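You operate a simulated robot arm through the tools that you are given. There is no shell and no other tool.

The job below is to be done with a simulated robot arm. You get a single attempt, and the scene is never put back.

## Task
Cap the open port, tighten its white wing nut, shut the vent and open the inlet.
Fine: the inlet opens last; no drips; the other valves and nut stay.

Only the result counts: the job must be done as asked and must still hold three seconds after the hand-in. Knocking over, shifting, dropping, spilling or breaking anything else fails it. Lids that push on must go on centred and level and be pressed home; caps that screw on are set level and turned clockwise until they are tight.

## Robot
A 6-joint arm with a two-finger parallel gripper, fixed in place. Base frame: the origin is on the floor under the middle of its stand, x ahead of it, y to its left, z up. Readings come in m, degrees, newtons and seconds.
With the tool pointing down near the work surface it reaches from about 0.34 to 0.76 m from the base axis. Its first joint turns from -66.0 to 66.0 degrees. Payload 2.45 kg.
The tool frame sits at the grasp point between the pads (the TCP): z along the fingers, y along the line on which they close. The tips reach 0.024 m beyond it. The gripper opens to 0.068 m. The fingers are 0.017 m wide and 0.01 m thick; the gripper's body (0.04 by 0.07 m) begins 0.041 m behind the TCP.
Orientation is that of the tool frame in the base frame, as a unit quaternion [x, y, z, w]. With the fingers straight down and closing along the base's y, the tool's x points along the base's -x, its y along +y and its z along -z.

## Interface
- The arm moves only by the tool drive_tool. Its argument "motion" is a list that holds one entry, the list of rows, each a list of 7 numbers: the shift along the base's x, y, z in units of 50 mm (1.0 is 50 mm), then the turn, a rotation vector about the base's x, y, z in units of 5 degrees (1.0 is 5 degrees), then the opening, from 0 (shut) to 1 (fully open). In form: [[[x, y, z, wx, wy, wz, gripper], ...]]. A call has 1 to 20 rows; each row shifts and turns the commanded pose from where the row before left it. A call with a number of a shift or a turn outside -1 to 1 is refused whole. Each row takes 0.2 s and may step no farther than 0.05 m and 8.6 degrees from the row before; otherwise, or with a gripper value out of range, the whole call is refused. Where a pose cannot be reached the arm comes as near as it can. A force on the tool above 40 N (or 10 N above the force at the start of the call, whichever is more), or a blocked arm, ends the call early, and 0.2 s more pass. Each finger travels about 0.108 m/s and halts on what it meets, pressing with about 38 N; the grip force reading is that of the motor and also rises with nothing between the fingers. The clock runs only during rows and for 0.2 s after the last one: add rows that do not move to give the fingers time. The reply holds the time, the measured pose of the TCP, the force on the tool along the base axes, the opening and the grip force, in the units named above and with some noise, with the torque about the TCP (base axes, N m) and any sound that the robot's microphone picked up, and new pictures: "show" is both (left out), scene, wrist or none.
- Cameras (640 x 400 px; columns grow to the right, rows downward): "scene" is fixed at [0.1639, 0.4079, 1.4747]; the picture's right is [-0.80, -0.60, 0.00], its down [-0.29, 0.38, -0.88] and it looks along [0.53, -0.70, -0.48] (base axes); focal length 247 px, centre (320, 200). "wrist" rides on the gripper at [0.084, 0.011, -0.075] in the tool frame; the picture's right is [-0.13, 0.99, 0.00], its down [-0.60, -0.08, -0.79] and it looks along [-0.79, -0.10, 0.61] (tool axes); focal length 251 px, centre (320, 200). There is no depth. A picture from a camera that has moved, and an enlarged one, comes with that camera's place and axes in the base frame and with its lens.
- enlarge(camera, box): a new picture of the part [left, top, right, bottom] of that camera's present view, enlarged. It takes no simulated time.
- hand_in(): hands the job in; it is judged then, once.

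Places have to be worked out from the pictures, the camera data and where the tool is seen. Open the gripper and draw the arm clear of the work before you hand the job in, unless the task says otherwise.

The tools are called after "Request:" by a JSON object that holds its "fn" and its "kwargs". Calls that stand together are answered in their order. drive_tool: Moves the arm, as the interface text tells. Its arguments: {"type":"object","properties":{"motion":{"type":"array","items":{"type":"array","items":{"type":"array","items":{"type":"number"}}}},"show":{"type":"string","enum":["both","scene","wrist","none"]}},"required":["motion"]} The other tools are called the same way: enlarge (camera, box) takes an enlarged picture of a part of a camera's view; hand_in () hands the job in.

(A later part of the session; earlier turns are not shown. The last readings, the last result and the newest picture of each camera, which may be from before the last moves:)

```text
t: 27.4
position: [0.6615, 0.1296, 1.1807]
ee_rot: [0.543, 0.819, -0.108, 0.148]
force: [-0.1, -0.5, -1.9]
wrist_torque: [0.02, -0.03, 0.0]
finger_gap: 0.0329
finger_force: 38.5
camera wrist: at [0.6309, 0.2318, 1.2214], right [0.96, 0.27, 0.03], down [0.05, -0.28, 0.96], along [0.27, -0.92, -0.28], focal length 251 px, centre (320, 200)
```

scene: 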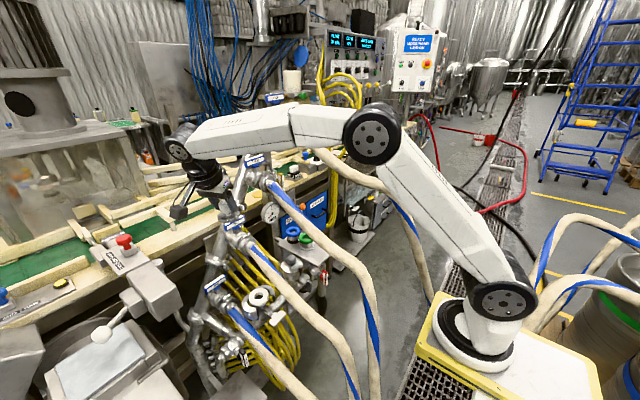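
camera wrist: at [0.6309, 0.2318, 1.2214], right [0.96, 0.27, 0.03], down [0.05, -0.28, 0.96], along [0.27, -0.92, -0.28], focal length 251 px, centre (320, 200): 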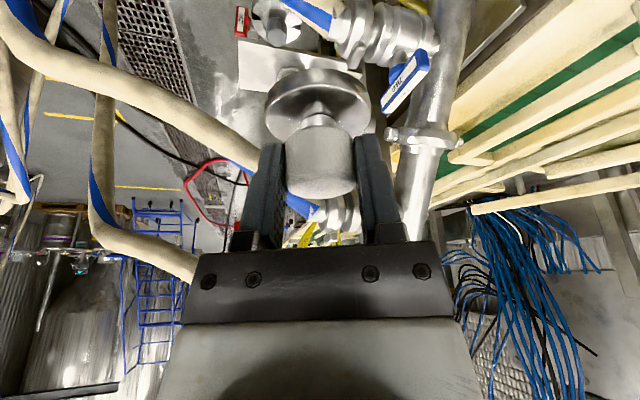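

The tool is at (0.66, 0.13, 1.18) with az about -70° and the cap steady. I'll descend to z≈0.96 beside hose TWO with slightly more yaw, then examine the port.

Request:
{"fn": "drive_tool", "kwargs": {"motion": [[[0, 0, -0.73, 0, 0, -1, 0], [0, 0, -0.73, 0, 0, -1, 0], [0, 0, -0.73, 0, 0, -1, 0], [0, -0.1, -0.73, 0, 0, 0, 0], [0, -0.1, -0.73, 0, 0, 0, 0], [0, -0.1, -0.73, 0, 0, 0, 0]]], "show": "both"}}

Request:
{"fn": "enlarge", "kwargs": {"camera": "scene", "box": [200, 220, 312, 320]}}

Request:
{"fn": "enlarge", "kwargs": {"camera": "wrist", "box": [200, 0, 440, 150]}}

```text
t: 28.8
position: [0.6638, 0.1168, 0.9641]
ee_rot: [0.644, 0.743, -0.126, 0.132]
force: [-0.2, 0.1, -2.1]
wrist_torque: [0.03, -0.01, 0.01]
finger_gap: 0.0327
finger_force: 38.3
camera wrist: at [0.6597, 0.2222, 1.0039], right [1.0, 0.02, 0.03], down [-0.02, -0.29, 0.96], along [0.02, -0.96, -0.29], focal length 251 px, centre (320, 200)
```

scene: 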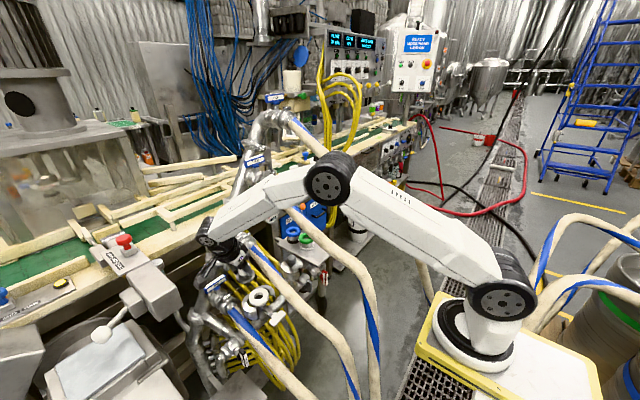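
wrist: 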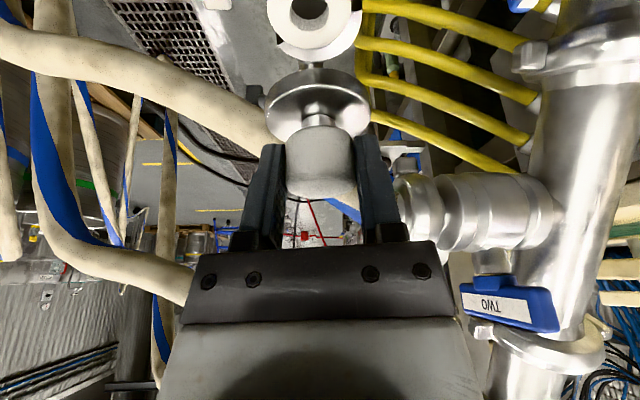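

```text
4.00 times, centred on (256, 270) of scene
camera zoom: at [0.1639, 0.408, 1.4747], right [-0.8, -0.6, 0.0], down [-0.29, 0.38, -0.88], along [0.53, -0.7, -0.48], focal length 987 px, centre (576, -80)
```

zoom: 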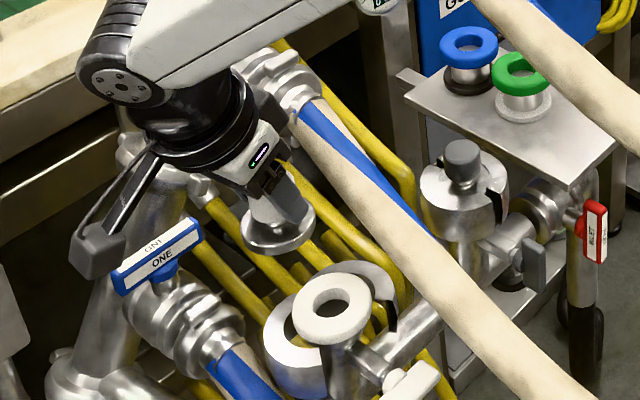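

```text
2.67 times, centred on (320, 75) of wrist
camera zoom: at [0.6597, 0.2222, 1.0039], right [1.0, 0.02, 0.03], down [-0.02, -0.29, 0.96], along [0.02, -0.96, -0.29], focal length 670 px, centre (320, 533)
```

zoom: 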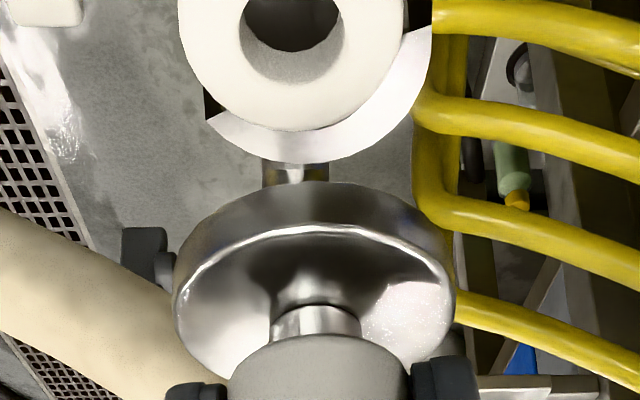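

The wrist view puts the cap axis about 3 mm too far in +x relative to the port, and the measurements agree with the port at about (0.660, 0.082, 0.807). I'll lower to z≈0.905 and slide over the port.

Request:
{"fn": "drive_tool", "kwargs": {"motion": [[[-0.03, 0, -0.59, 0, 0, 0, 0], [-0.03, 0, -0.59, 0, 0, 0, 0], [0, -0.35, 0, 0, 0, 0, 0], [0, -0.35, 0, 0, 0, 0, 0], [0, 0, 0, 0, 0, 0, 0]]], "show": "both"}}

Request:
{"fn": "enlarge", "kwargs": {"camera": "scene", "box": [216, 250, 296, 320]}}

Request:
{"fn": "enlarge", "kwargs": {"camera": "wrist", "box": [240, 0, 400, 100]}}

```text
t: 30.0
position: [0.6579, 0.081, 0.9044]
ee_rot: [0.645, 0.742, -0.127, 0.132]
force: [-0.7, 0.2, -1.1]
wrist_torque: [-0.01, 0.01, -0.02]
finger_gap: 0.0329
finger_force: 38.0
camera wrist: at [0.6546, 0.1863, 0.9435], right [1.0, 0.02, 0.03], down [-0.02, -0.29, 0.96], along [0.02, -0.96, -0.28], focal length 251 px, centre (320, 200)
```

scene: 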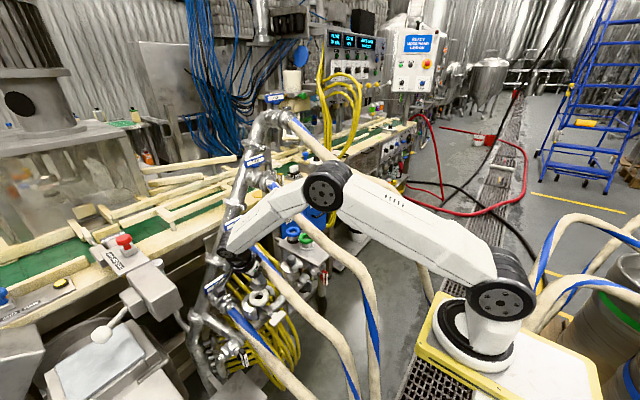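
wrist: 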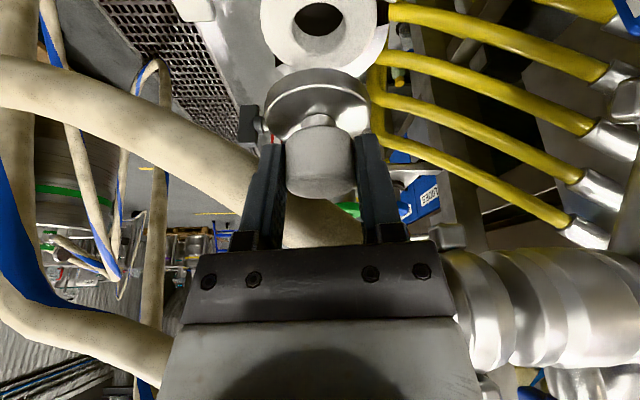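

```text
5.71 times, centred on (256, 285) of scene
camera zoom: at [0.1639, 0.4079, 1.4747], right [-0.8, -0.6, 0.0], down [-0.29, 0.38, -0.88], along [0.53, -0.7, -0.48], focal length 1410 px, centre (686, -286)
```

zoom: 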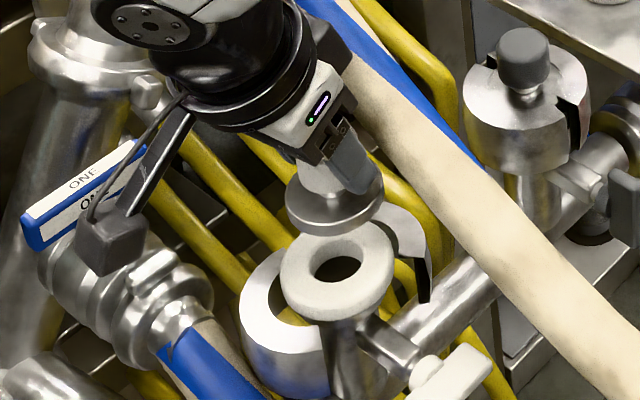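

```text
4.00 times, centred on (320, 50) of wrist
camera zoom: at [0.6546, 0.1863, 0.9435], right [1.0, 0.02, 0.03], down [-0.02, -0.29, 0.96], along [0.02, -0.96, -0.28], focal length 1006 px, centre (320, 800)
```

zoom: 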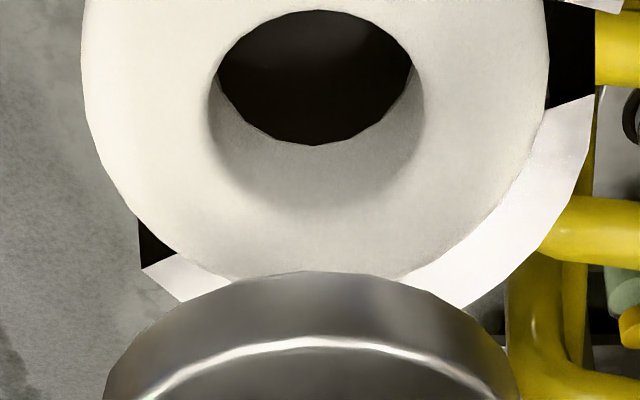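

The wrist view shows the cap about 2 mm short in x. I'll zoom tightly in the scene view to check the y alignment before lowering.

Request:
{"fn": "enlarge", "kwargs": {"camera": "scene", "box": [242, 276, 274, 296]}}

Request:
{"fn": "enlarge", "kwargs": {"camera": "scene", "box": [244, 285, 276, 305]}}

Request:
{"fn": "enlarge", "kwargs": {"camera": "wrist", "box": [250, 50, 390, 137]}}

```text
16.00 times, centred on (258, 286) of scene
camera zoom: at [0.1639, 0.4079, 1.4747], right [-0.8, -0.6, 0.0], down [-0.29, 0.38, -0.88], along [0.53, -0.7, -0.48], focal length 3948 px, centre (1312, -1176)
```

zoom: 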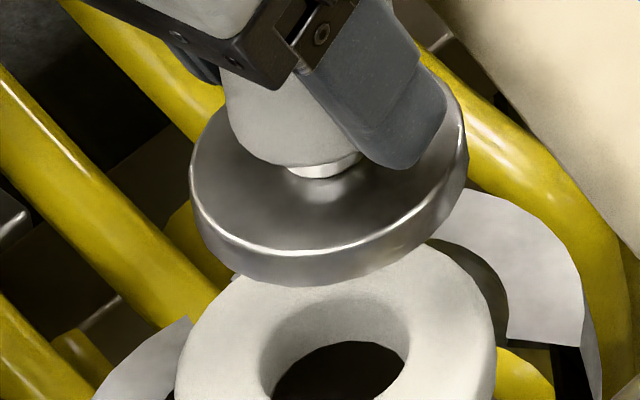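

```text
16.00 times, centred on (260, 295) of scene
camera zoom: at [0.1639, 0.4079, 1.4747], right [-0.8, -0.6, 0.0], down [-0.29, 0.38, -0.88], along [0.53, -0.7, -0.48], focal length 3948 px, centre (1280, -1320)
```

zoom: 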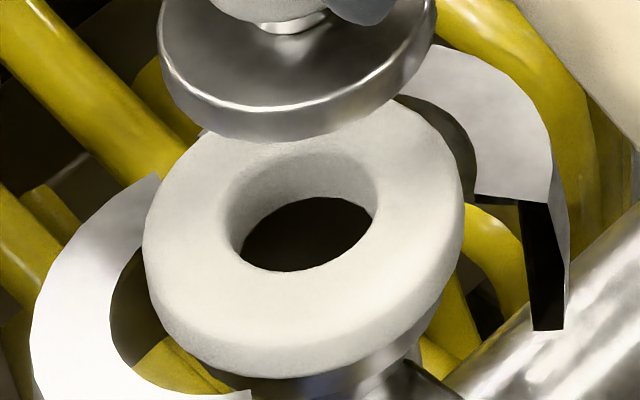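

```text
4.57 times, centred on (320, 94) of wrist
camera zoom: at [0.6546, 0.1863, 0.9435], right [1.0, 0.02, 0.03], down [-0.02, -0.29, 0.96], along [0.02, -0.96, -0.28], focal length 1149 px, centre (320, 687)
```

zoom: 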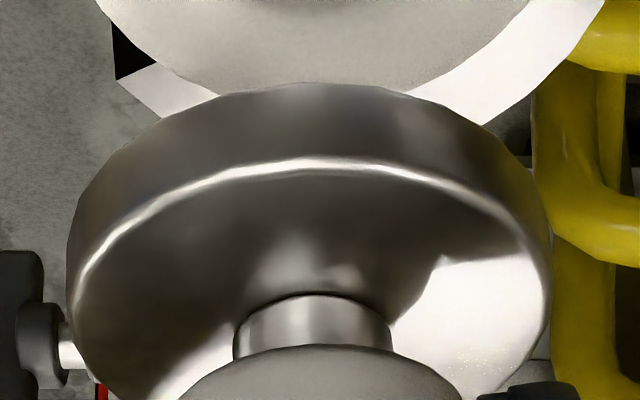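

Comparing flange and gasket in both views, the cap needs about +4.5 mm in y and +2 mm in x, with a 47 mm gap left. I'll correct and lower 33 mm, then recheck the concentricity.

Request:
{"fn": "drive_tool", "kwargs": {"motion": [[[0.036, 0.09, 0, 0, 0, 0, 0], [0, 0, -0.33, 0, 0, 0, 0], [0, 0, -0.33, 0, 0, 0, 0], [0, 0, 0, 0, 0, 0, 0]]], "show": "both"}}

Request:
{"fn": "enlarge", "kwargs": {"camera": "scene", "box": [242, 280, 274, 300]}}

Request:
{"fn": "enlarge", "kwargs": {"camera": "wrist", "box": [240, 30, 400, 130]}}

```text
t: 31.0
position: [0.6599, 0.0862, 0.8696]
ee_rot: [0.645, 0.742, -0.126, 0.132]
force: [0.3, -0.5, -2.6]
wrist_torque: [0.0, 0.03, 0.0]
finger_gap: 0.0326
finger_force: 38.0
camera wrist: at [0.6565, 0.1911, 0.9094], right [1.0, 0.02, 0.03], down [-0.02, -0.29, 0.96], along [0.02, -0.96, -0.28], focal length 251 px, centre (320, 200)
```

scene: 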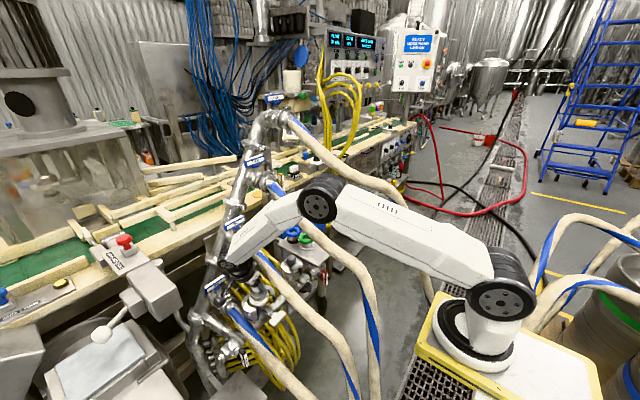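
wrist: 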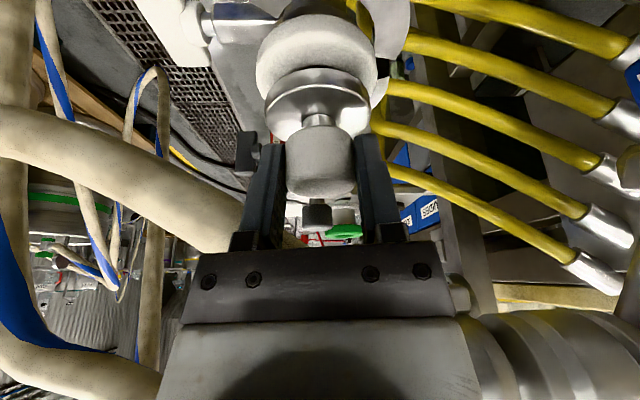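

```text
16.00 times, centred on (258, 290) of scene
camera zoom: at [0.1639, 0.408, 1.4747], right [-0.8, -0.6, 0.0], down [-0.29, 0.38, -0.88], along [0.53, -0.7, -0.48], focal length 3948 px, centre (1312, -1240)
```

zoom: 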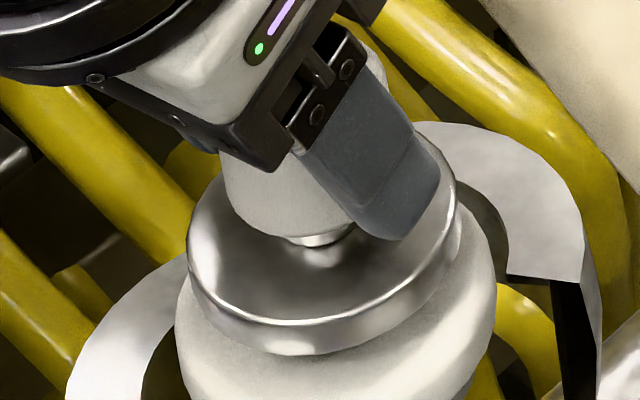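

```text
4.00 times, centred on (320, 80) of wrist
camera zoom: at [0.6565, 0.1911, 0.9094], right [1.0, 0.02, 0.03], down [-0.02, -0.29, 0.96], along [0.02, -0.96, -0.28], focal length 1006 px, centre (320, 680)
```

zoom: 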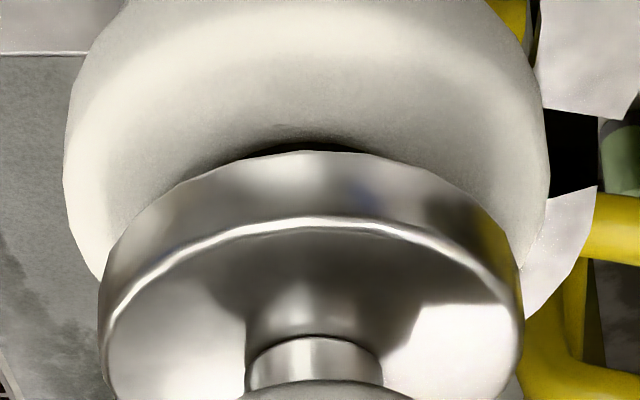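

Both views now show the flange concentric with the gasket (within about 1 mm), with roughly 15 mm to go. I'll lower 11 mm and then a few millimetres at a time, watching the force.

Request:
{"fn": "drive_tool", "kwargs": {"motion": [[[0, 0, -0.12, 0, 0, 0, 0], [0, 0, -0.1, 0, 0, 0, 0], [0, 0, 0, 0, 0, 0, 0]]], "show": "wrist"}}

Request:
{"fn": "enlarge", "kwargs": {"camera": "scene", "box": [242, 280, 274, 300]}}

Request:
{"fn": "enlarge", "kwargs": {"camera": "wrist", "box": [240, 30, 400, 130]}}

```text
t: 31.8
position: [0.6604, 0.0862, 0.8604]
ee_rot: [0.645, 0.742, -0.127, 0.132]
force: [-1.3, -2.0, 5.6]
wrist_torque: [-0.11, -0.08, -0.05]
finger_gap: 0.0329
finger_force: 38.3
camera wrist: at [0.6569, 0.1908, 0.8994], right [1.0, 0.02, 0.03], down [-0.02, -0.28, 0.96], along [0.02, -0.96, -0.28], focal length 251 px, centre (320, 200)
```

wrist: 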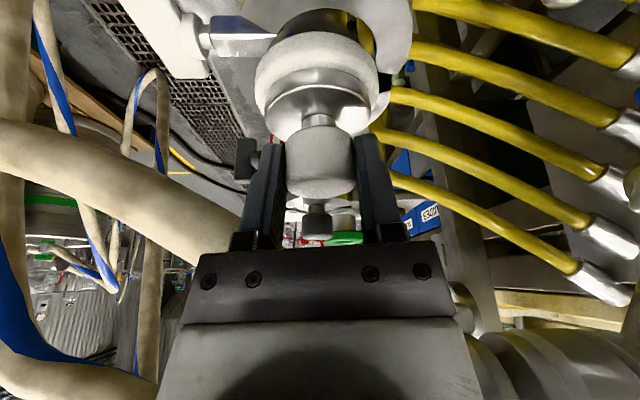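

```text
16.00 times, centred on (258, 290) of scene
camera zoom: at [0.1637, 0.4079, 1.4747], right [-0.8, -0.6, 0.0], down [-0.29, 0.38, -0.88], along [0.53, -0.7, -0.48], focal length 3948 px, centre (1312, -1240)
```

zoom: 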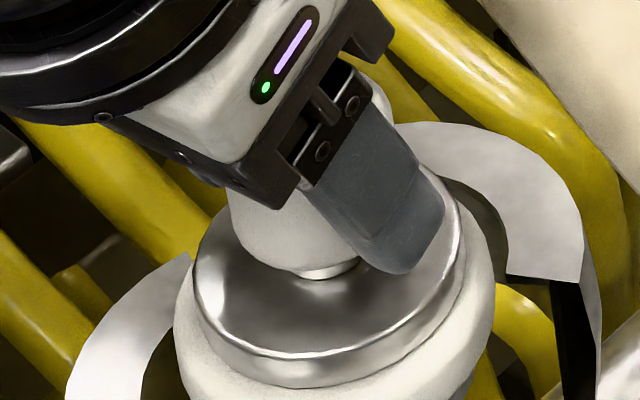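

```text
4.00 times, centred on (320, 80) of wrist
camera zoom: at [0.6569, 0.1908, 0.8994], right [1.0, 0.02, 0.03], down [-0.02, -0.28, 0.96], along [0.02, -0.96, -0.28], focal length 1006 px, centre (320, 680)
```

zoom: 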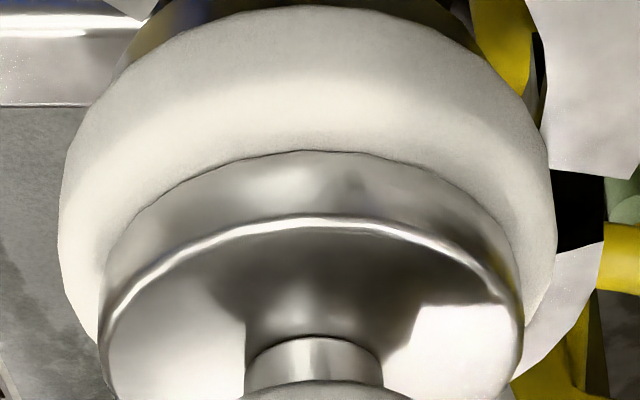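

Contact is felt (about 5.6 N upward) with the flange sitting concentric on the gasket. I press about 2 mm more to seat it level, then check.

Request:
{"fn": "drive_tool", "kwargs": {"motion": [[[0, 0, -0.02, 0, 0, 0, 0], [0, 0, -0.02, 0, 0, 0, 0], [0, 0, 0, 0, 0, 0, 0]]], "show": "none"}}

Request:
{"fn": "enlarge", "kwargs": {"camera": "scene", "box": [242, 280, 274, 300]}}

Request:
{"fn": "enlarge", "kwargs": {"camera": "wrist", "box": [240, 30, 400, 130]}}

```text
t: 32.6
position: [0.6621, 0.084, 0.8589]
ee_rot: [0.644, 0.743, -0.125, 0.133]
force: [-3.2, -4.1, 18.8]
wrist_torque: [-0.14, -0.13, -0.06]
finger_gap: 0.0329
finger_force: 37.8
```

```text
16.00 times, centred on (258, 290) of scene
camera zoom: at [0.1633, 0.4078, 1.4748], right [-0.8, -0.6, 0.0], down [-0.29, 0.38, -0.88], along [0.53, -0.7, -0.48], focal length 3948 px, centre (1312, -1240)
```

zoom: 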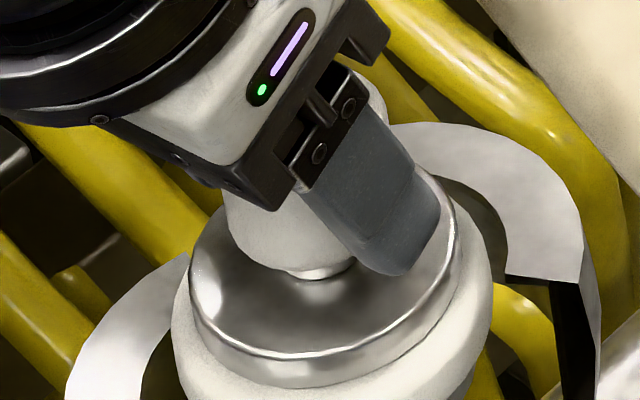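

```text
4.00 times, centred on (320, 80) of wrist
camera zoom: at [0.6577, 0.191, 0.8987], right [1.0, 0.02, 0.03], down [-0.03, -0.29, 0.96], along [0.02, -0.96, -0.28], focal length 1006 px, centre (320, 680)
```

zoom: 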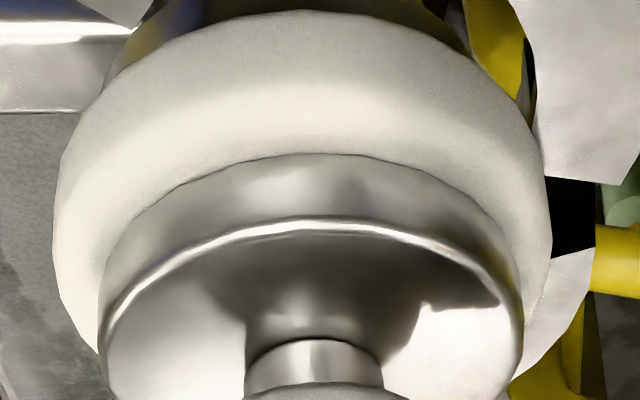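

It seats with about 19 N, but the push slid the tool about 1–2 mm. I'll ease back laterally to the centred position while reducing the load, and check.

Request:
{"fn": "drive_tool", "kwargs": {"motion": [[[-0.03, 0.036, 0.01, 0, 0, 0, 0], [0, 0, 0, 0, 0, 0, 0]]], "show": "none"}}

Request:
{"fn": "enlarge", "kwargs": {"camera": "scene", "box": [242, 280, 274, 300]}}

Request:
{"fn": "enlarge", "kwargs": {"camera": "wrist", "box": [240, 30, 400, 130]}}

```text
t: 33.2
position: [0.6596, 0.0864, 0.8597]
ee_rot: [0.645, 0.742, -0.126, 0.132]
force: [8.8, -9.8, 18.8]
wrist_torque: [-0.54, -0.5, -0.04]
finger_gap: 0.0328
finger_force: 38.5
```

```text
16.00 times, centred on (258, 290) of scene
camera zoom: at [0.1637, 0.4076, 1.4748], right [-0.8, -0.6, 0.0], down [-0.29, 0.38, -0.88], along [0.53, -0.7, -0.48], focal length 3948 px, centre (1312, -1240)
```

zoom: 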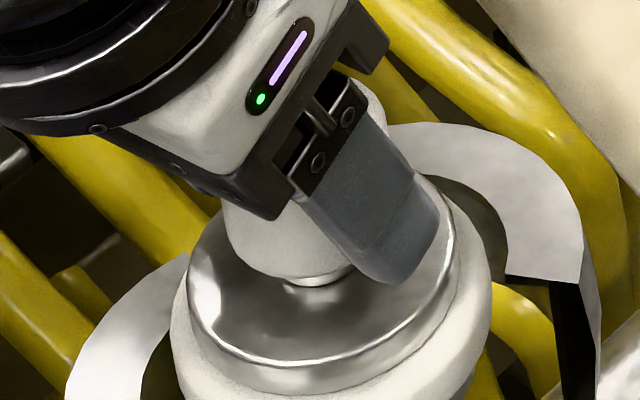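

```text
4.00 times, centred on (320, 80) of wrist
camera zoom: at [0.6564, 0.1923, 0.8985], right [1.0, 0.02, 0.03], down [-0.03, -0.29, 0.96], along [0.02, -0.96, -0.28], focal length 1006 px, centre (320, 680)
```

zoom: 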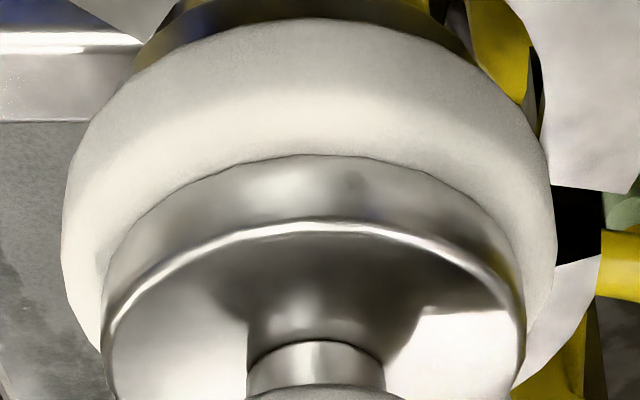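

Friction has loaded the arm sideways, so I'll unload by lifting 2 mm, let it settle centred, and come back to a light contact.

Request:
{"fn": "drive_tool", "kwargs": {"motion": [[[0.01, -0.01, 0.05, 0, 0, 0, 0], [0, 0, 0, 0, 0, 0, 0]]], "show": "none"}}

Request:
{"fn": "enlarge", "kwargs": {"camera": "scene", "box": [242, 280, 274, 300]}}

Request:
{"fn": "enlarge", "kwargs": {"camera": "wrist", "box": [240, 30, 400, 130]}}

```text
t: 33.8
position: [0.6576, 0.0893, 0.8602]
ee_rot: [0.645, 0.742, -0.126, 0.131]
force: [4.3, 0.0, 6.8]
wrist_torque: [0.0, -0.38, 0.02]
finger_gap: 0.033
finger_force: 38.8
```

```text
16.00 times, centred on (258, 290) of scene
camera zoom: at [0.1638, 0.4079, 1.4747], right [-0.8, -0.6, 0.0], down [-0.29, 0.38, -0.88], along [0.53, -0.7, -0.48], focal length 3948 px, centre (1312, -1240)
```

zoom: 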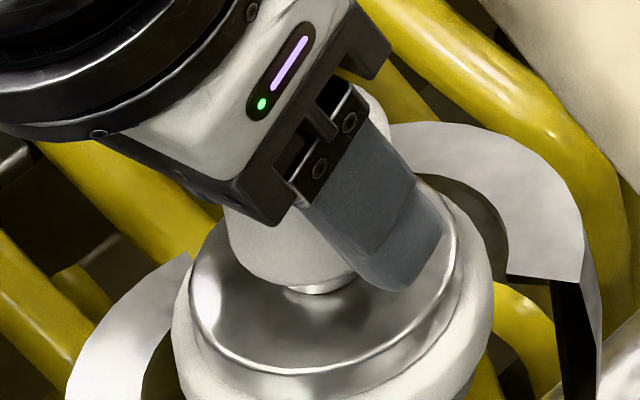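

```text
4.00 times, centred on (320, 80) of wrist
camera zoom: at [0.6546, 0.1937, 0.8989], right [1.0, 0.02, 0.03], down [-0.02, -0.29, 0.96], along [0.02, -0.96, -0.29], focal length 1006 px, centre (320, 680)
```

zoom: 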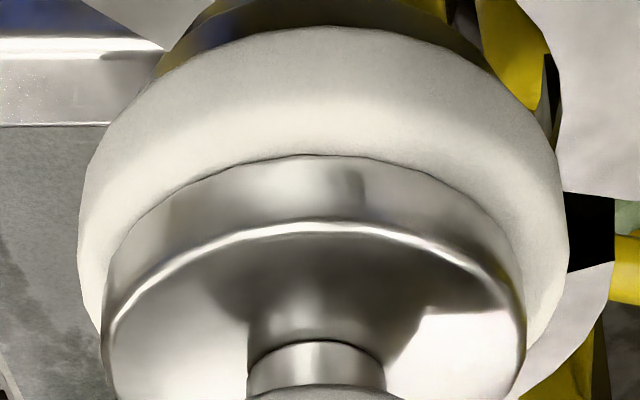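

The tool drifted about (-1.5, +3) mm. I'll lift 6 mm clear, recentre, and lower again to just a light touch.

Request:
{"fn": "drive_tool", "kwargs": {"motion": [[[0, 0, 0.12, 0, 0, 0, 0], [0.046, -0.06, 0, 0, 0, 0, 0], [0, 0, 0, 0, 0, 0, 0]]], "show": "none"}}

Request:
{"fn": "enlarge", "kwargs": {"camera": "scene", "box": [242, 280, 274, 300]}}

Request:
{"fn": "enlarge", "kwargs": {"camera": "wrist", "box": [240, 30, 400, 130]}}

```text
t: 34.6
position: [0.6611, 0.0825, 0.8664]
ee_rot: [0.645, 0.742, -0.128, 0.132]
force: [-0.2, -0.9, -1.9]
wrist_torque: [0.02, 0.02, 0.01]
finger_gap: 0.0329
finger_force: 37.8
```

```text
16.00 times, centred on (258, 290) of scene
camera zoom: at [0.1639, 0.4079, 1.4747], right [-0.8, -0.6, 0.0], down [-0.29, 0.38, -0.88], along [0.53, -0.7, -0.48], focal length 3948 px, centre (1312, -1240)
```

zoom: 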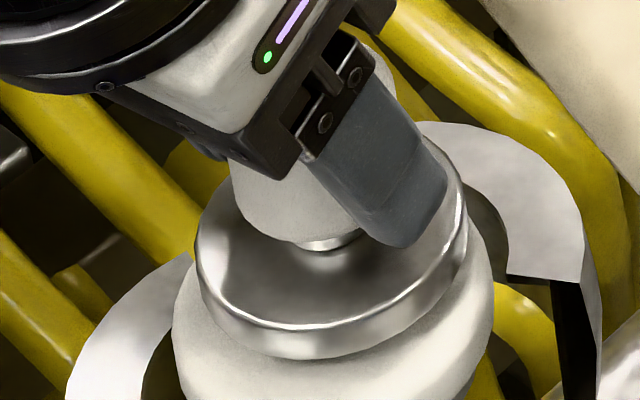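

```text
4.00 times, centred on (320, 80) of wrist
camera zoom: at [0.6572, 0.1891, 0.9052], right [1.0, 0.02, 0.03], down [-0.02, -0.29, 0.96], along [0.02, -0.96, -0.28], focal length 1006 px, centre (320, 680)
```

zoom: 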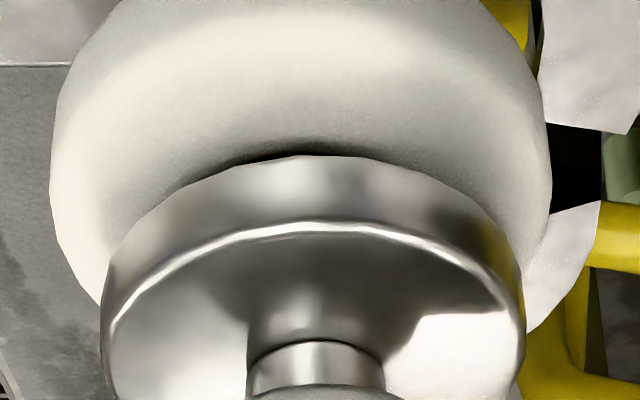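

Free of contact, the cap is about (+1.2, -3.2) mm off centre. I'll correct that and lower 6.5 mm to a light touch.

Request:
{"fn": "drive_tool", "kwargs": {"motion": [[[-0.024, 0.066, 0, 0, 0, 0, 0], [0, 0, -0.06, 0, 0, 0, 0], [0, 0, -0.07, 0, 0, 0, 0], [0, 0, 0, 0, 0, 0, 0]]], "show": "none"}}

Request:
{"fn": "enlarge", "kwargs": {"camera": "scene", "box": [242, 280, 274, 300]}}

Request:
{"fn": "enlarge", "kwargs": {"camera": "wrist", "box": [240, 30, 400, 130]}}

```text
t: 35.6
position: [0.6591, 0.0866, 0.8586]
ee_rot: [0.645, 0.742, -0.127, 0.132]
force: [0.1, -0.3, -2.4]
wrist_torque: [-0.03, 0.02, -0.02]
finger_gap: 0.0329
finger_force: 38.0
```

```text
16.00 times, centred on (258, 290) of scene
camera zoom: at [0.1639, 0.408, 1.4747], right [-0.8, -0.6, 0.0], down [-0.29, 0.38, -0.88], along [0.53, -0.7, -0.48], focal length 3948 px, centre (1312, -1240)
```

zoom: 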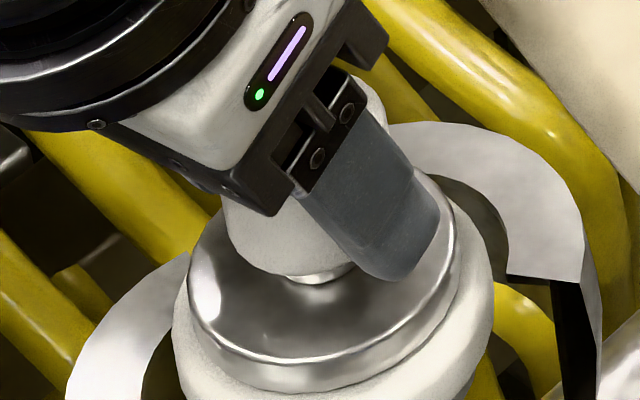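

```text
4.00 times, centred on (320, 80) of wrist
camera zoom: at [0.6565, 0.1926, 0.8994], right [1.0, 0.02, 0.03], down [-0.02, -0.29, 0.96], along [0.02, -0.96, -0.28], focal length 1006 px, centre (320, 680)
```

zoom: 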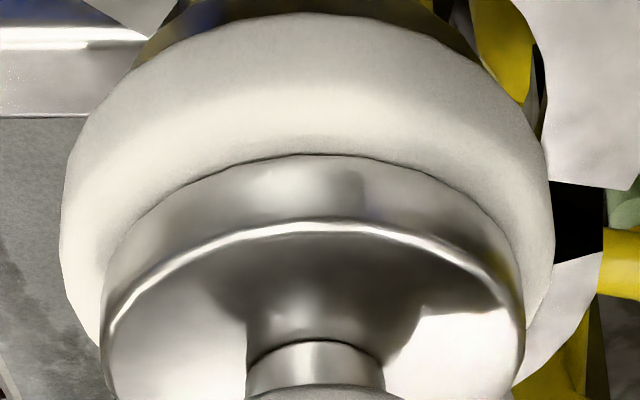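

The cap is centred within about 1 mm and practically touching (weight of about 2.4 N still hanging). I'll lower 1.5 mm more and read the force.

Request:
{"fn": "drive_tool", "kwargs": {"motion": [[[0, -0.01, -0.03, 0, 0, 0, 0], [0, 0, 0, 0, 0, 0, 0]]], "show": "none"}}

```text
t: 36.2
position: [0.6595, 0.0866, 0.8586]
ee_rot: [0.645, 0.742, -0.126, 0.132]
force: [-2.3, 1.6, 5.4]
wrist_torque: [0.21, 0.11, 0.07]
finger_gap: 0.0329
finger_force: 38.4
```

Light contact (about 5 N) is established with the cap centred. I open the fingers to release it and look.

Request:
{"fn": "drive_tool", "kwargs": {"motion": [[[0, 0, 0, 0, 0, 0, 0.6], [0, 0, 0, 0, 0, 0, 0.75], [0, 0, 0, 0, 0, 0, 0.75]]], "show": "wrist"}}

Request:
{"fn": "enlarge", "kwargs": {"camera": "scene", "box": [242, 280, 274, 300]}}

Request:
{"fn": "enlarge", "kwargs": {"camera": "wrist", "box": [240, 30, 400, 130]}}

```text
t: 37.0
position: [0.66, 0.0856, 0.8574]
ee_rot: [0.646, 0.741, -0.127, 0.132]
force: [-0.1, 0.2, 0.2]
wrist_torque: [-0.03, 0.02, -0.03]
finger_gap: 0.0513
finger_force: 0.1
camera wrist: at [0.6565, 0.1918, 0.8981], right [1.0, 0.02, 0.03], down [-0.02, -0.29, 0.96], along [0.02, -0.96, -0.28], focal length 251 px, centre (320, 200)
```

wrist: 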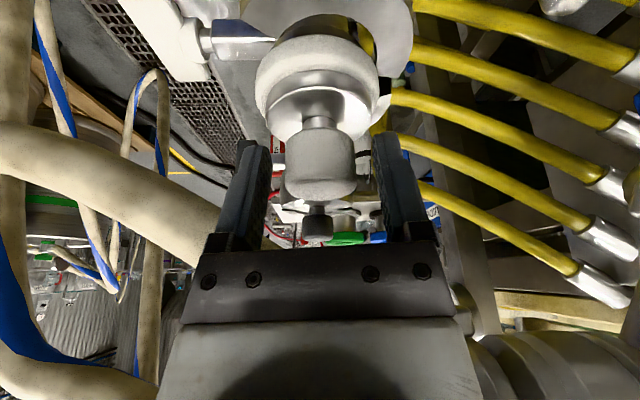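

```text
16.00 times, centred on (258, 290) of scene
camera zoom: at [0.1639, 0.4079, 1.4747], right [-0.8, -0.6, 0.0], down [-0.29, 0.38, -0.88], along [0.53, -0.7, -0.48], focal length 3948 px, centre (1312, -1240)
```

zoom: 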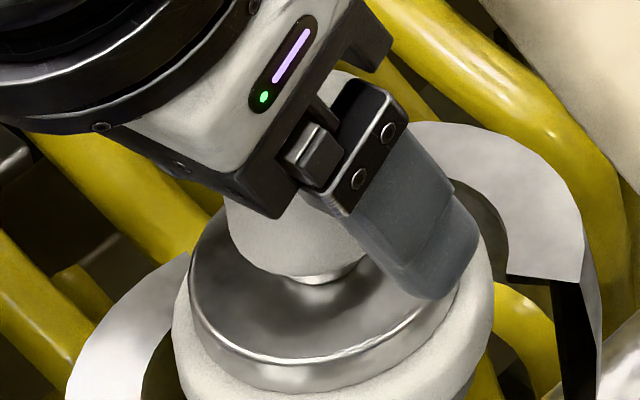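

```text
4.00 times, centred on (320, 80) of wrist
camera zoom: at [0.6565, 0.1918, 0.8981], right [1.0, 0.02, 0.03], down [-0.02, -0.29, 0.96], along [0.02, -0.96, -0.28], focal length 1006 px, centre (320, 680)
```

zoom: 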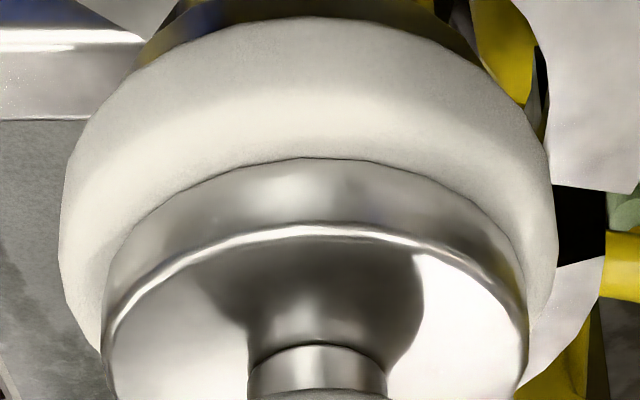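

The cap sits level and centred on the gasket (offset under 1 mm). I'll withdraw along the tool axis, rise, and then study the white wing nut.

Request:
{"fn": "drive_tool", "kwargs": {"motion": [[[-0.014, 0.143, 0.374, 0, 0, 0, 0.75], [-0.027, 0.286, 0.747, 0, 0, 0, 0.75], [-0.027, 0.286, 0.747, 0, 0, 0, 0.75], [0, 0.2, 0.5, 0, 0, 0, 0.5]]], "show": "both"}}

Request:
{"fn": "enlarge", "kwargs": {"camera": "scene", "box": [230, 270, 310, 330]}}

Request:
{"fn": "enlarge", "kwargs": {"camera": "wrist", "box": [200, 0, 400, 125]}}

```text
t: 38.0
position: [0.6561, 0.1334, 0.9765]
ee_rot: [0.645, 0.742, -0.126, 0.132]
force: [0.1, -0.7, 0.3]
wrist_torque: [0.0, 0.02, -0.02]
finger_gap: 0.034
finger_force: 0.1
camera wrist: at [0.6525, 0.2386, 1.0173], right [1.0, 0.02, 0.03], down [-0.02, -0.29, 0.96], along [0.02, -0.96, -0.29], focal length 251 px, centre (320, 200)
```

scene: 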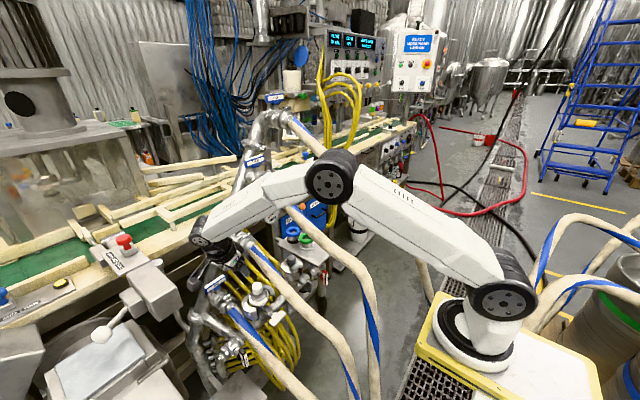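
wrist: 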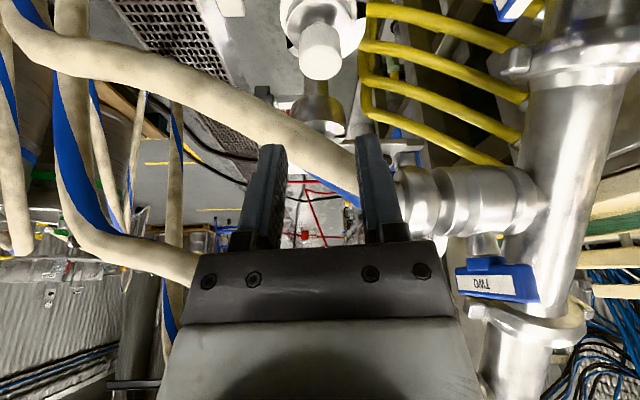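

```text
6.67 times, centred on (270, 300) of scene
camera zoom: at [0.1639, 0.4079, 1.4747], right [-0.8, -0.6, 0.0], down [-0.29, 0.38, -0.88], along [0.53, -0.7, -0.48], focal length 1645 px, centre (653, -467)
```

zoom: 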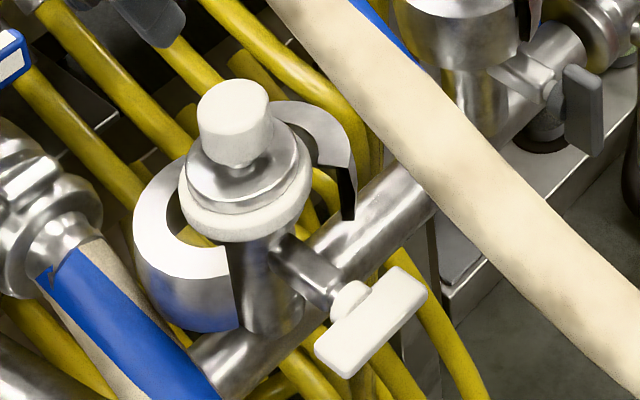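

```text
3.20 times, centred on (300, 62) of wrist
camera zoom: at [0.6525, 0.2386, 1.0173], right [1.0, 0.02, 0.03], down [-0.02, -0.29, 0.96], along [0.02, -0.96, -0.29], focal length 805 px, centre (384, 640)
```

zoom: 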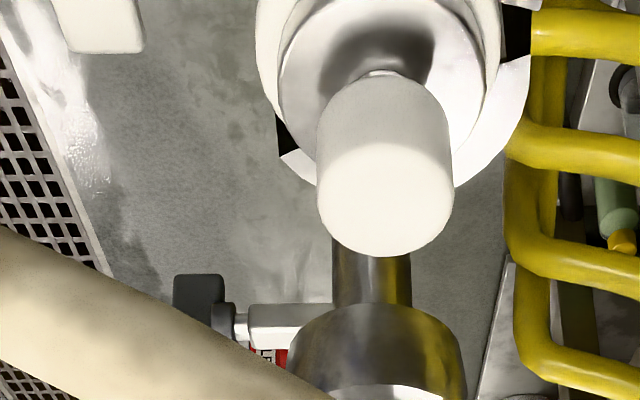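

The cap rests level on the port. Compared with the grey nut, whose blade stands vertical when tight, the white blade lies horizontal. I'll zoom on both nuts to measure them.

Request:
{"fn": "enlarge", "kwargs": {"camera": "wrist", "box": [204, 0, 268, 40]}}

Request:
{"fn": "enlarge", "kwargs": {"camera": "scene", "box": [260, 300, 300, 325]}}

Request:
{"fn": "enlarge", "kwargs": {"camera": "scene", "box": [294, 270, 334, 295]}}

```text
10.00 times, centred on (236, 20) of wrist
camera zoom: at [0.6525, 0.2386, 1.0173], right [1.0, 0.02, 0.03], down [-0.02, -0.29, 0.96], along [0.02, -0.96, -0.29], focal length 2514 px, centre (1160, 2000)
```

zoom: 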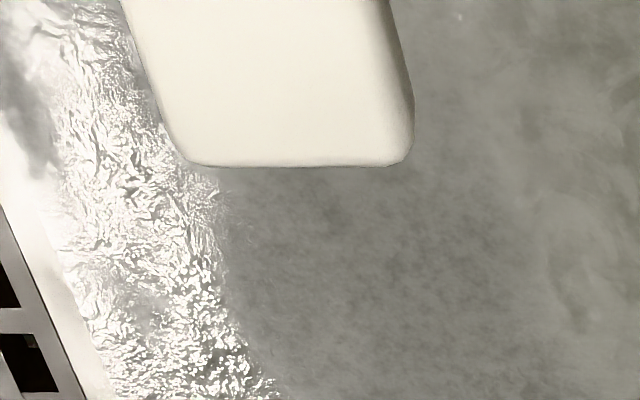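

```text
16.00 times, centred on (280, 312) of scene
camera zoom: at [0.1639, 0.4079, 1.4747], right [-0.8, -0.6, 0.0], down [-0.29, 0.38, -0.88], along [0.53, -0.7, -0.48], focal length 3948 px, centre (960, -1600)
```

zoom: 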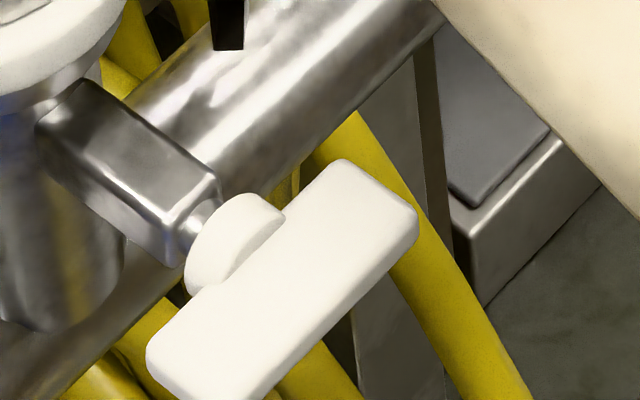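

```text
16.00 times, centred on (314, 282) of scene
camera zoom: at [0.1639, 0.4079, 1.4747], right [-0.8, -0.6, 0.0], down [-0.29, 0.38, -0.88], along [0.53, -0.7, -0.48], focal length 3948 px, centre (416, -1120)
```

zoom: 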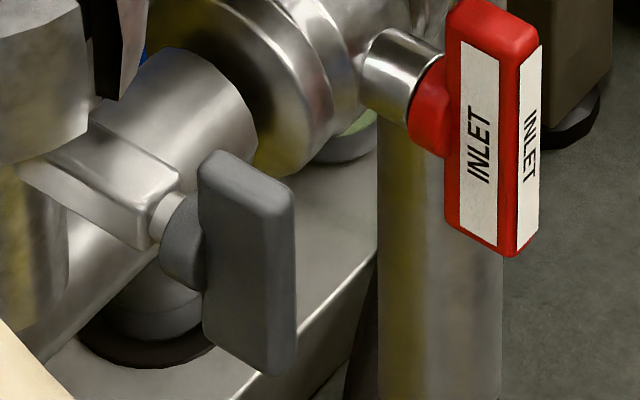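

The wing blade is about 57 mm long along y, 8 mm thick, centred near (0.579, 0.081, 0.763) and horizontal. Tightening is clockwise seen from the robot side, so its -y end must go down. I'll close the fingers and bring them to just above the -y end, leaning clear of hose TWO.

Request:
{"fn": "drive_tool", "kwargs": {"motion": [[[-0.78, 0, -0.3, 0, 0, 0, 0], [-0.78, -0.3, -0.6, 0, 0, 0, 0], [0, -0.4, -0.8, 0, 0, 0, 0], [0, -0.5, -0.9, 0, 0, 0, 0], [0, -0.2, -0.5, 0, 0, 0, 0]]], "show": "both"}}

Request:
{"fn": "enlarge", "kwargs": {"camera": "scene", "box": [240, 270, 320, 330]}}

Request:
{"fn": "enlarge", "kwargs": {"camera": "wrist", "box": [220, 60, 420, 185]}}

```text
refused: row 2 steps farther than a row can; nothing moved
```

```text
6.67 times, centred on (280, 300) of scene
camera zoom: at [0.1639, 0.4079, 1.4747], right [-0.8, -0.6, 0.0], down [-0.29, 0.38, -0.88], along [0.53, -0.7, -0.48], focal length 1645 px, centre (587, -467)
```

zoom: 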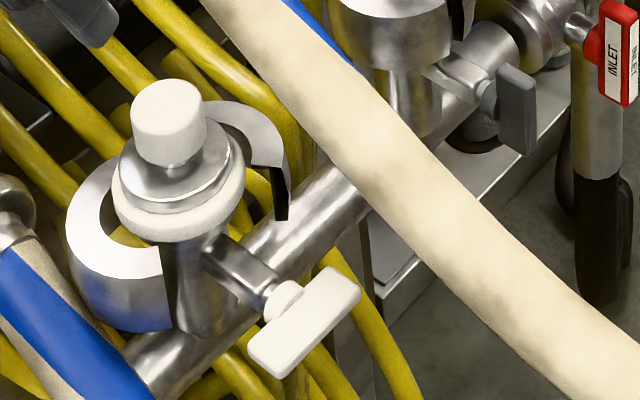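

```text
3.20 times, centred on (320, 122) of wrist
camera zoom: at [0.6525, 0.2386, 1.0173], right [1.0, 0.02, 0.03], down [-0.02, -0.29, 0.96], along [0.02, -0.96, -0.29], focal length 805 px, centre (320, 448)
```

zoom: 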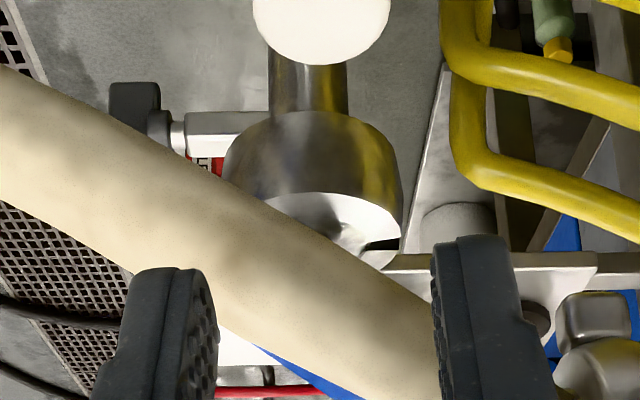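

That call was refused because one row was too long. I'll send the same approach in shorter rows.

Request:
{"fn": "drive_tool", "kwargs": {"motion": [[[-0.8, 0, -0.3, 0, 0, 0, 0], [-0.76, 0, -0.5, 0, 0, 0, 0], [0, -0.4, -0.7, 0, 0, 0, 0], [0, -0.4, -0.7, 0, 0, 0, 0], [0, -0.3, -0.5, 0, 0, 0, 0], [0, -0.3, -0.4, 0, 0, 0, 0]]], "show": "both"}}

Request:
{"fn": "enlarge", "kwargs": {"camera": "scene", "box": [240, 270, 320, 330]}}

Request:
{"fn": "enlarge", "kwargs": {"camera": "wrist", "box": [220, 60, 420, 185]}}

```text
t: 39.4
position: [0.5793, 0.0617, 0.8236]
ee_rot: [0.644, 0.743, -0.127, 0.131]
force: [0.7, -0.8, 0.2]
wrist_torque: [0.0, 0.01, -0.01]
finger_gap: 0.0
finger_force: 23.7
camera wrist: at [0.5753, 0.1666, 0.8628], right [1.0, 0.02, 0.03], down [-0.02, -0.29, 0.96], along [0.02, -0.96, -0.28], focal length 251 px, centre (320, 200)
```

scene: 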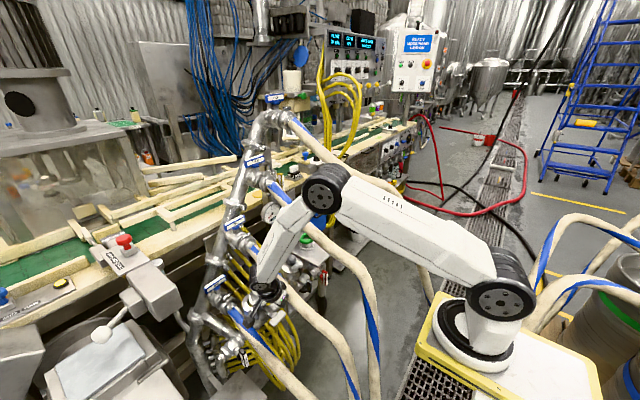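
wrist: 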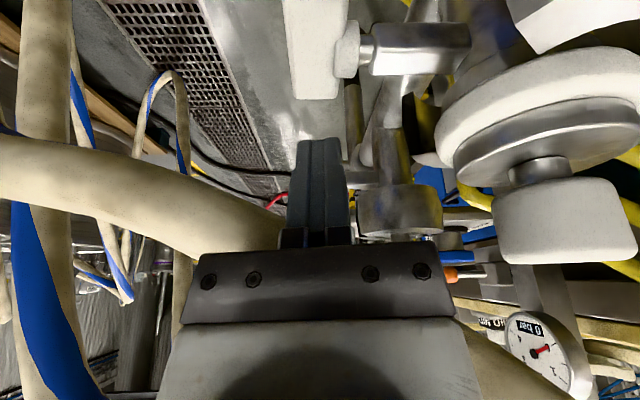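

```text
6.67 times, centred on (280, 300) of scene
camera zoom: at [0.1639, 0.4079, 1.4747], right [-0.8, -0.6, 0.0], down [-0.29, 0.38, -0.88], along [0.53, -0.7, -0.48], focal length 1645 px, centre (587, -467)
```

zoom: 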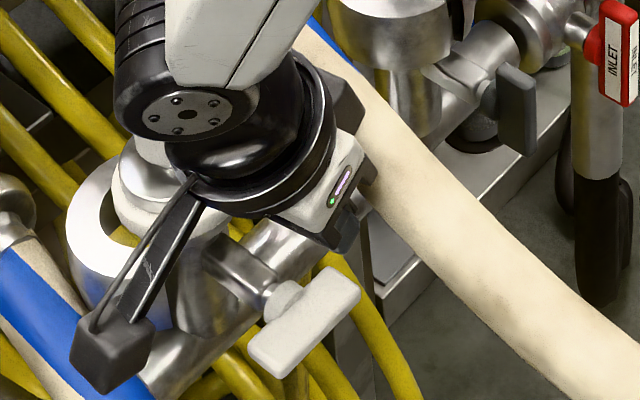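

```text
3.20 times, centred on (320, 122) of wrist
camera zoom: at [0.5753, 0.1666, 0.8628], right [1.0, 0.02, 0.03], down [-0.02, -0.29, 0.96], along [0.02, -0.96, -0.28], focal length 805 px, centre (320, 448)
```

zoom: 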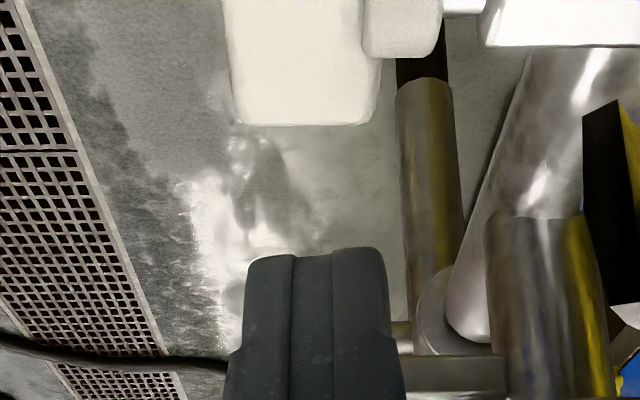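

The closed fingertip is right above the blade's -y end (about 8 mm inside it). I'll push down following the arc and watch the force and the blade.

Request:
{"fn": "drive_tool", "kwargs": {"motion": [[[0, -0.02, -0.51, 0, 0, 0, 0], [0, 0, -0.16, 0, 0, 0, 0], [0, 0.03, -0.12, 0, 0, 0, 0], [0, 0.04, -0.1, 0, 0, 0, 0], [0, 0.07, -0.08, 0, 0, 0, 0], [0, 0, 0, 0, 0, 0, 0]]], "show": "both"}}

Request:
{"fn": "enlarge", "kwargs": {"camera": "scene", "box": [240, 270, 320, 330]}}

Request:
{"fn": "enlarge", "kwargs": {"camera": "wrist", "box": [220, 30, 420, 155]}}

```text
t: 40.8
position: [0.5781, 0.0659, 0.7748]
ee_rot: [0.646, 0.741, -0.128, 0.131]
force: [-0.8, -23.4, 19.8]
wrist_torque: [0.16, -0.24, -0.23]
finger_gap: 0.0
finger_force: 23.6
camera wrist: at [0.5755, 0.1711, 0.8145], right [1.0, 0.01, 0.03], down [-0.02, -0.28, 0.96], along [0.02, -0.96, -0.28], focal length 251 px, centre (320, 200)
```

scene: 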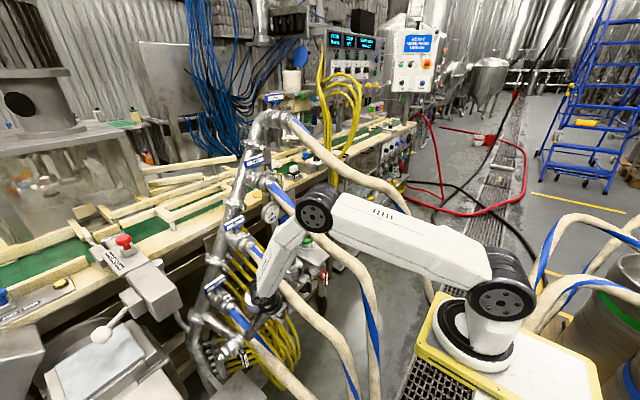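
wrist: 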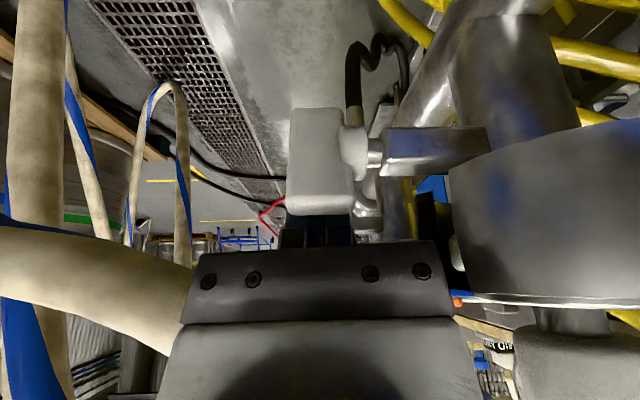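

```text
6.67 times, centred on (280, 300) of scene
camera zoom: at [0.1635, 0.4073, 1.4749], right [-0.8, -0.6, 0.0], down [-0.29, 0.38, -0.88], along [0.53, -0.7, -0.48], focal length 1645 px, centre (587, -467)
```

zoom: 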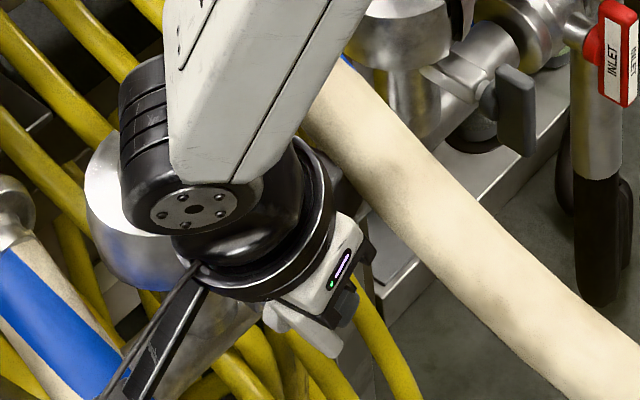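

```text
3.20 times, centred on (320, 92) of wrist
camera zoom: at [0.5755, 0.1711, 0.8145], right [1.0, 0.01, 0.03], down [-0.02, -0.28, 0.96], along [0.02, -0.96, -0.28], focal length 805 px, centre (320, 544)
```

zoom: 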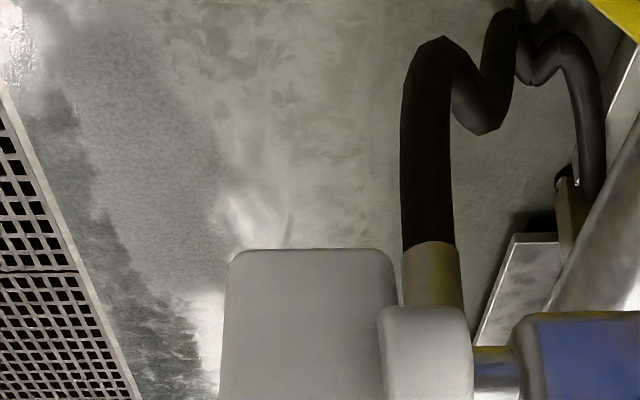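

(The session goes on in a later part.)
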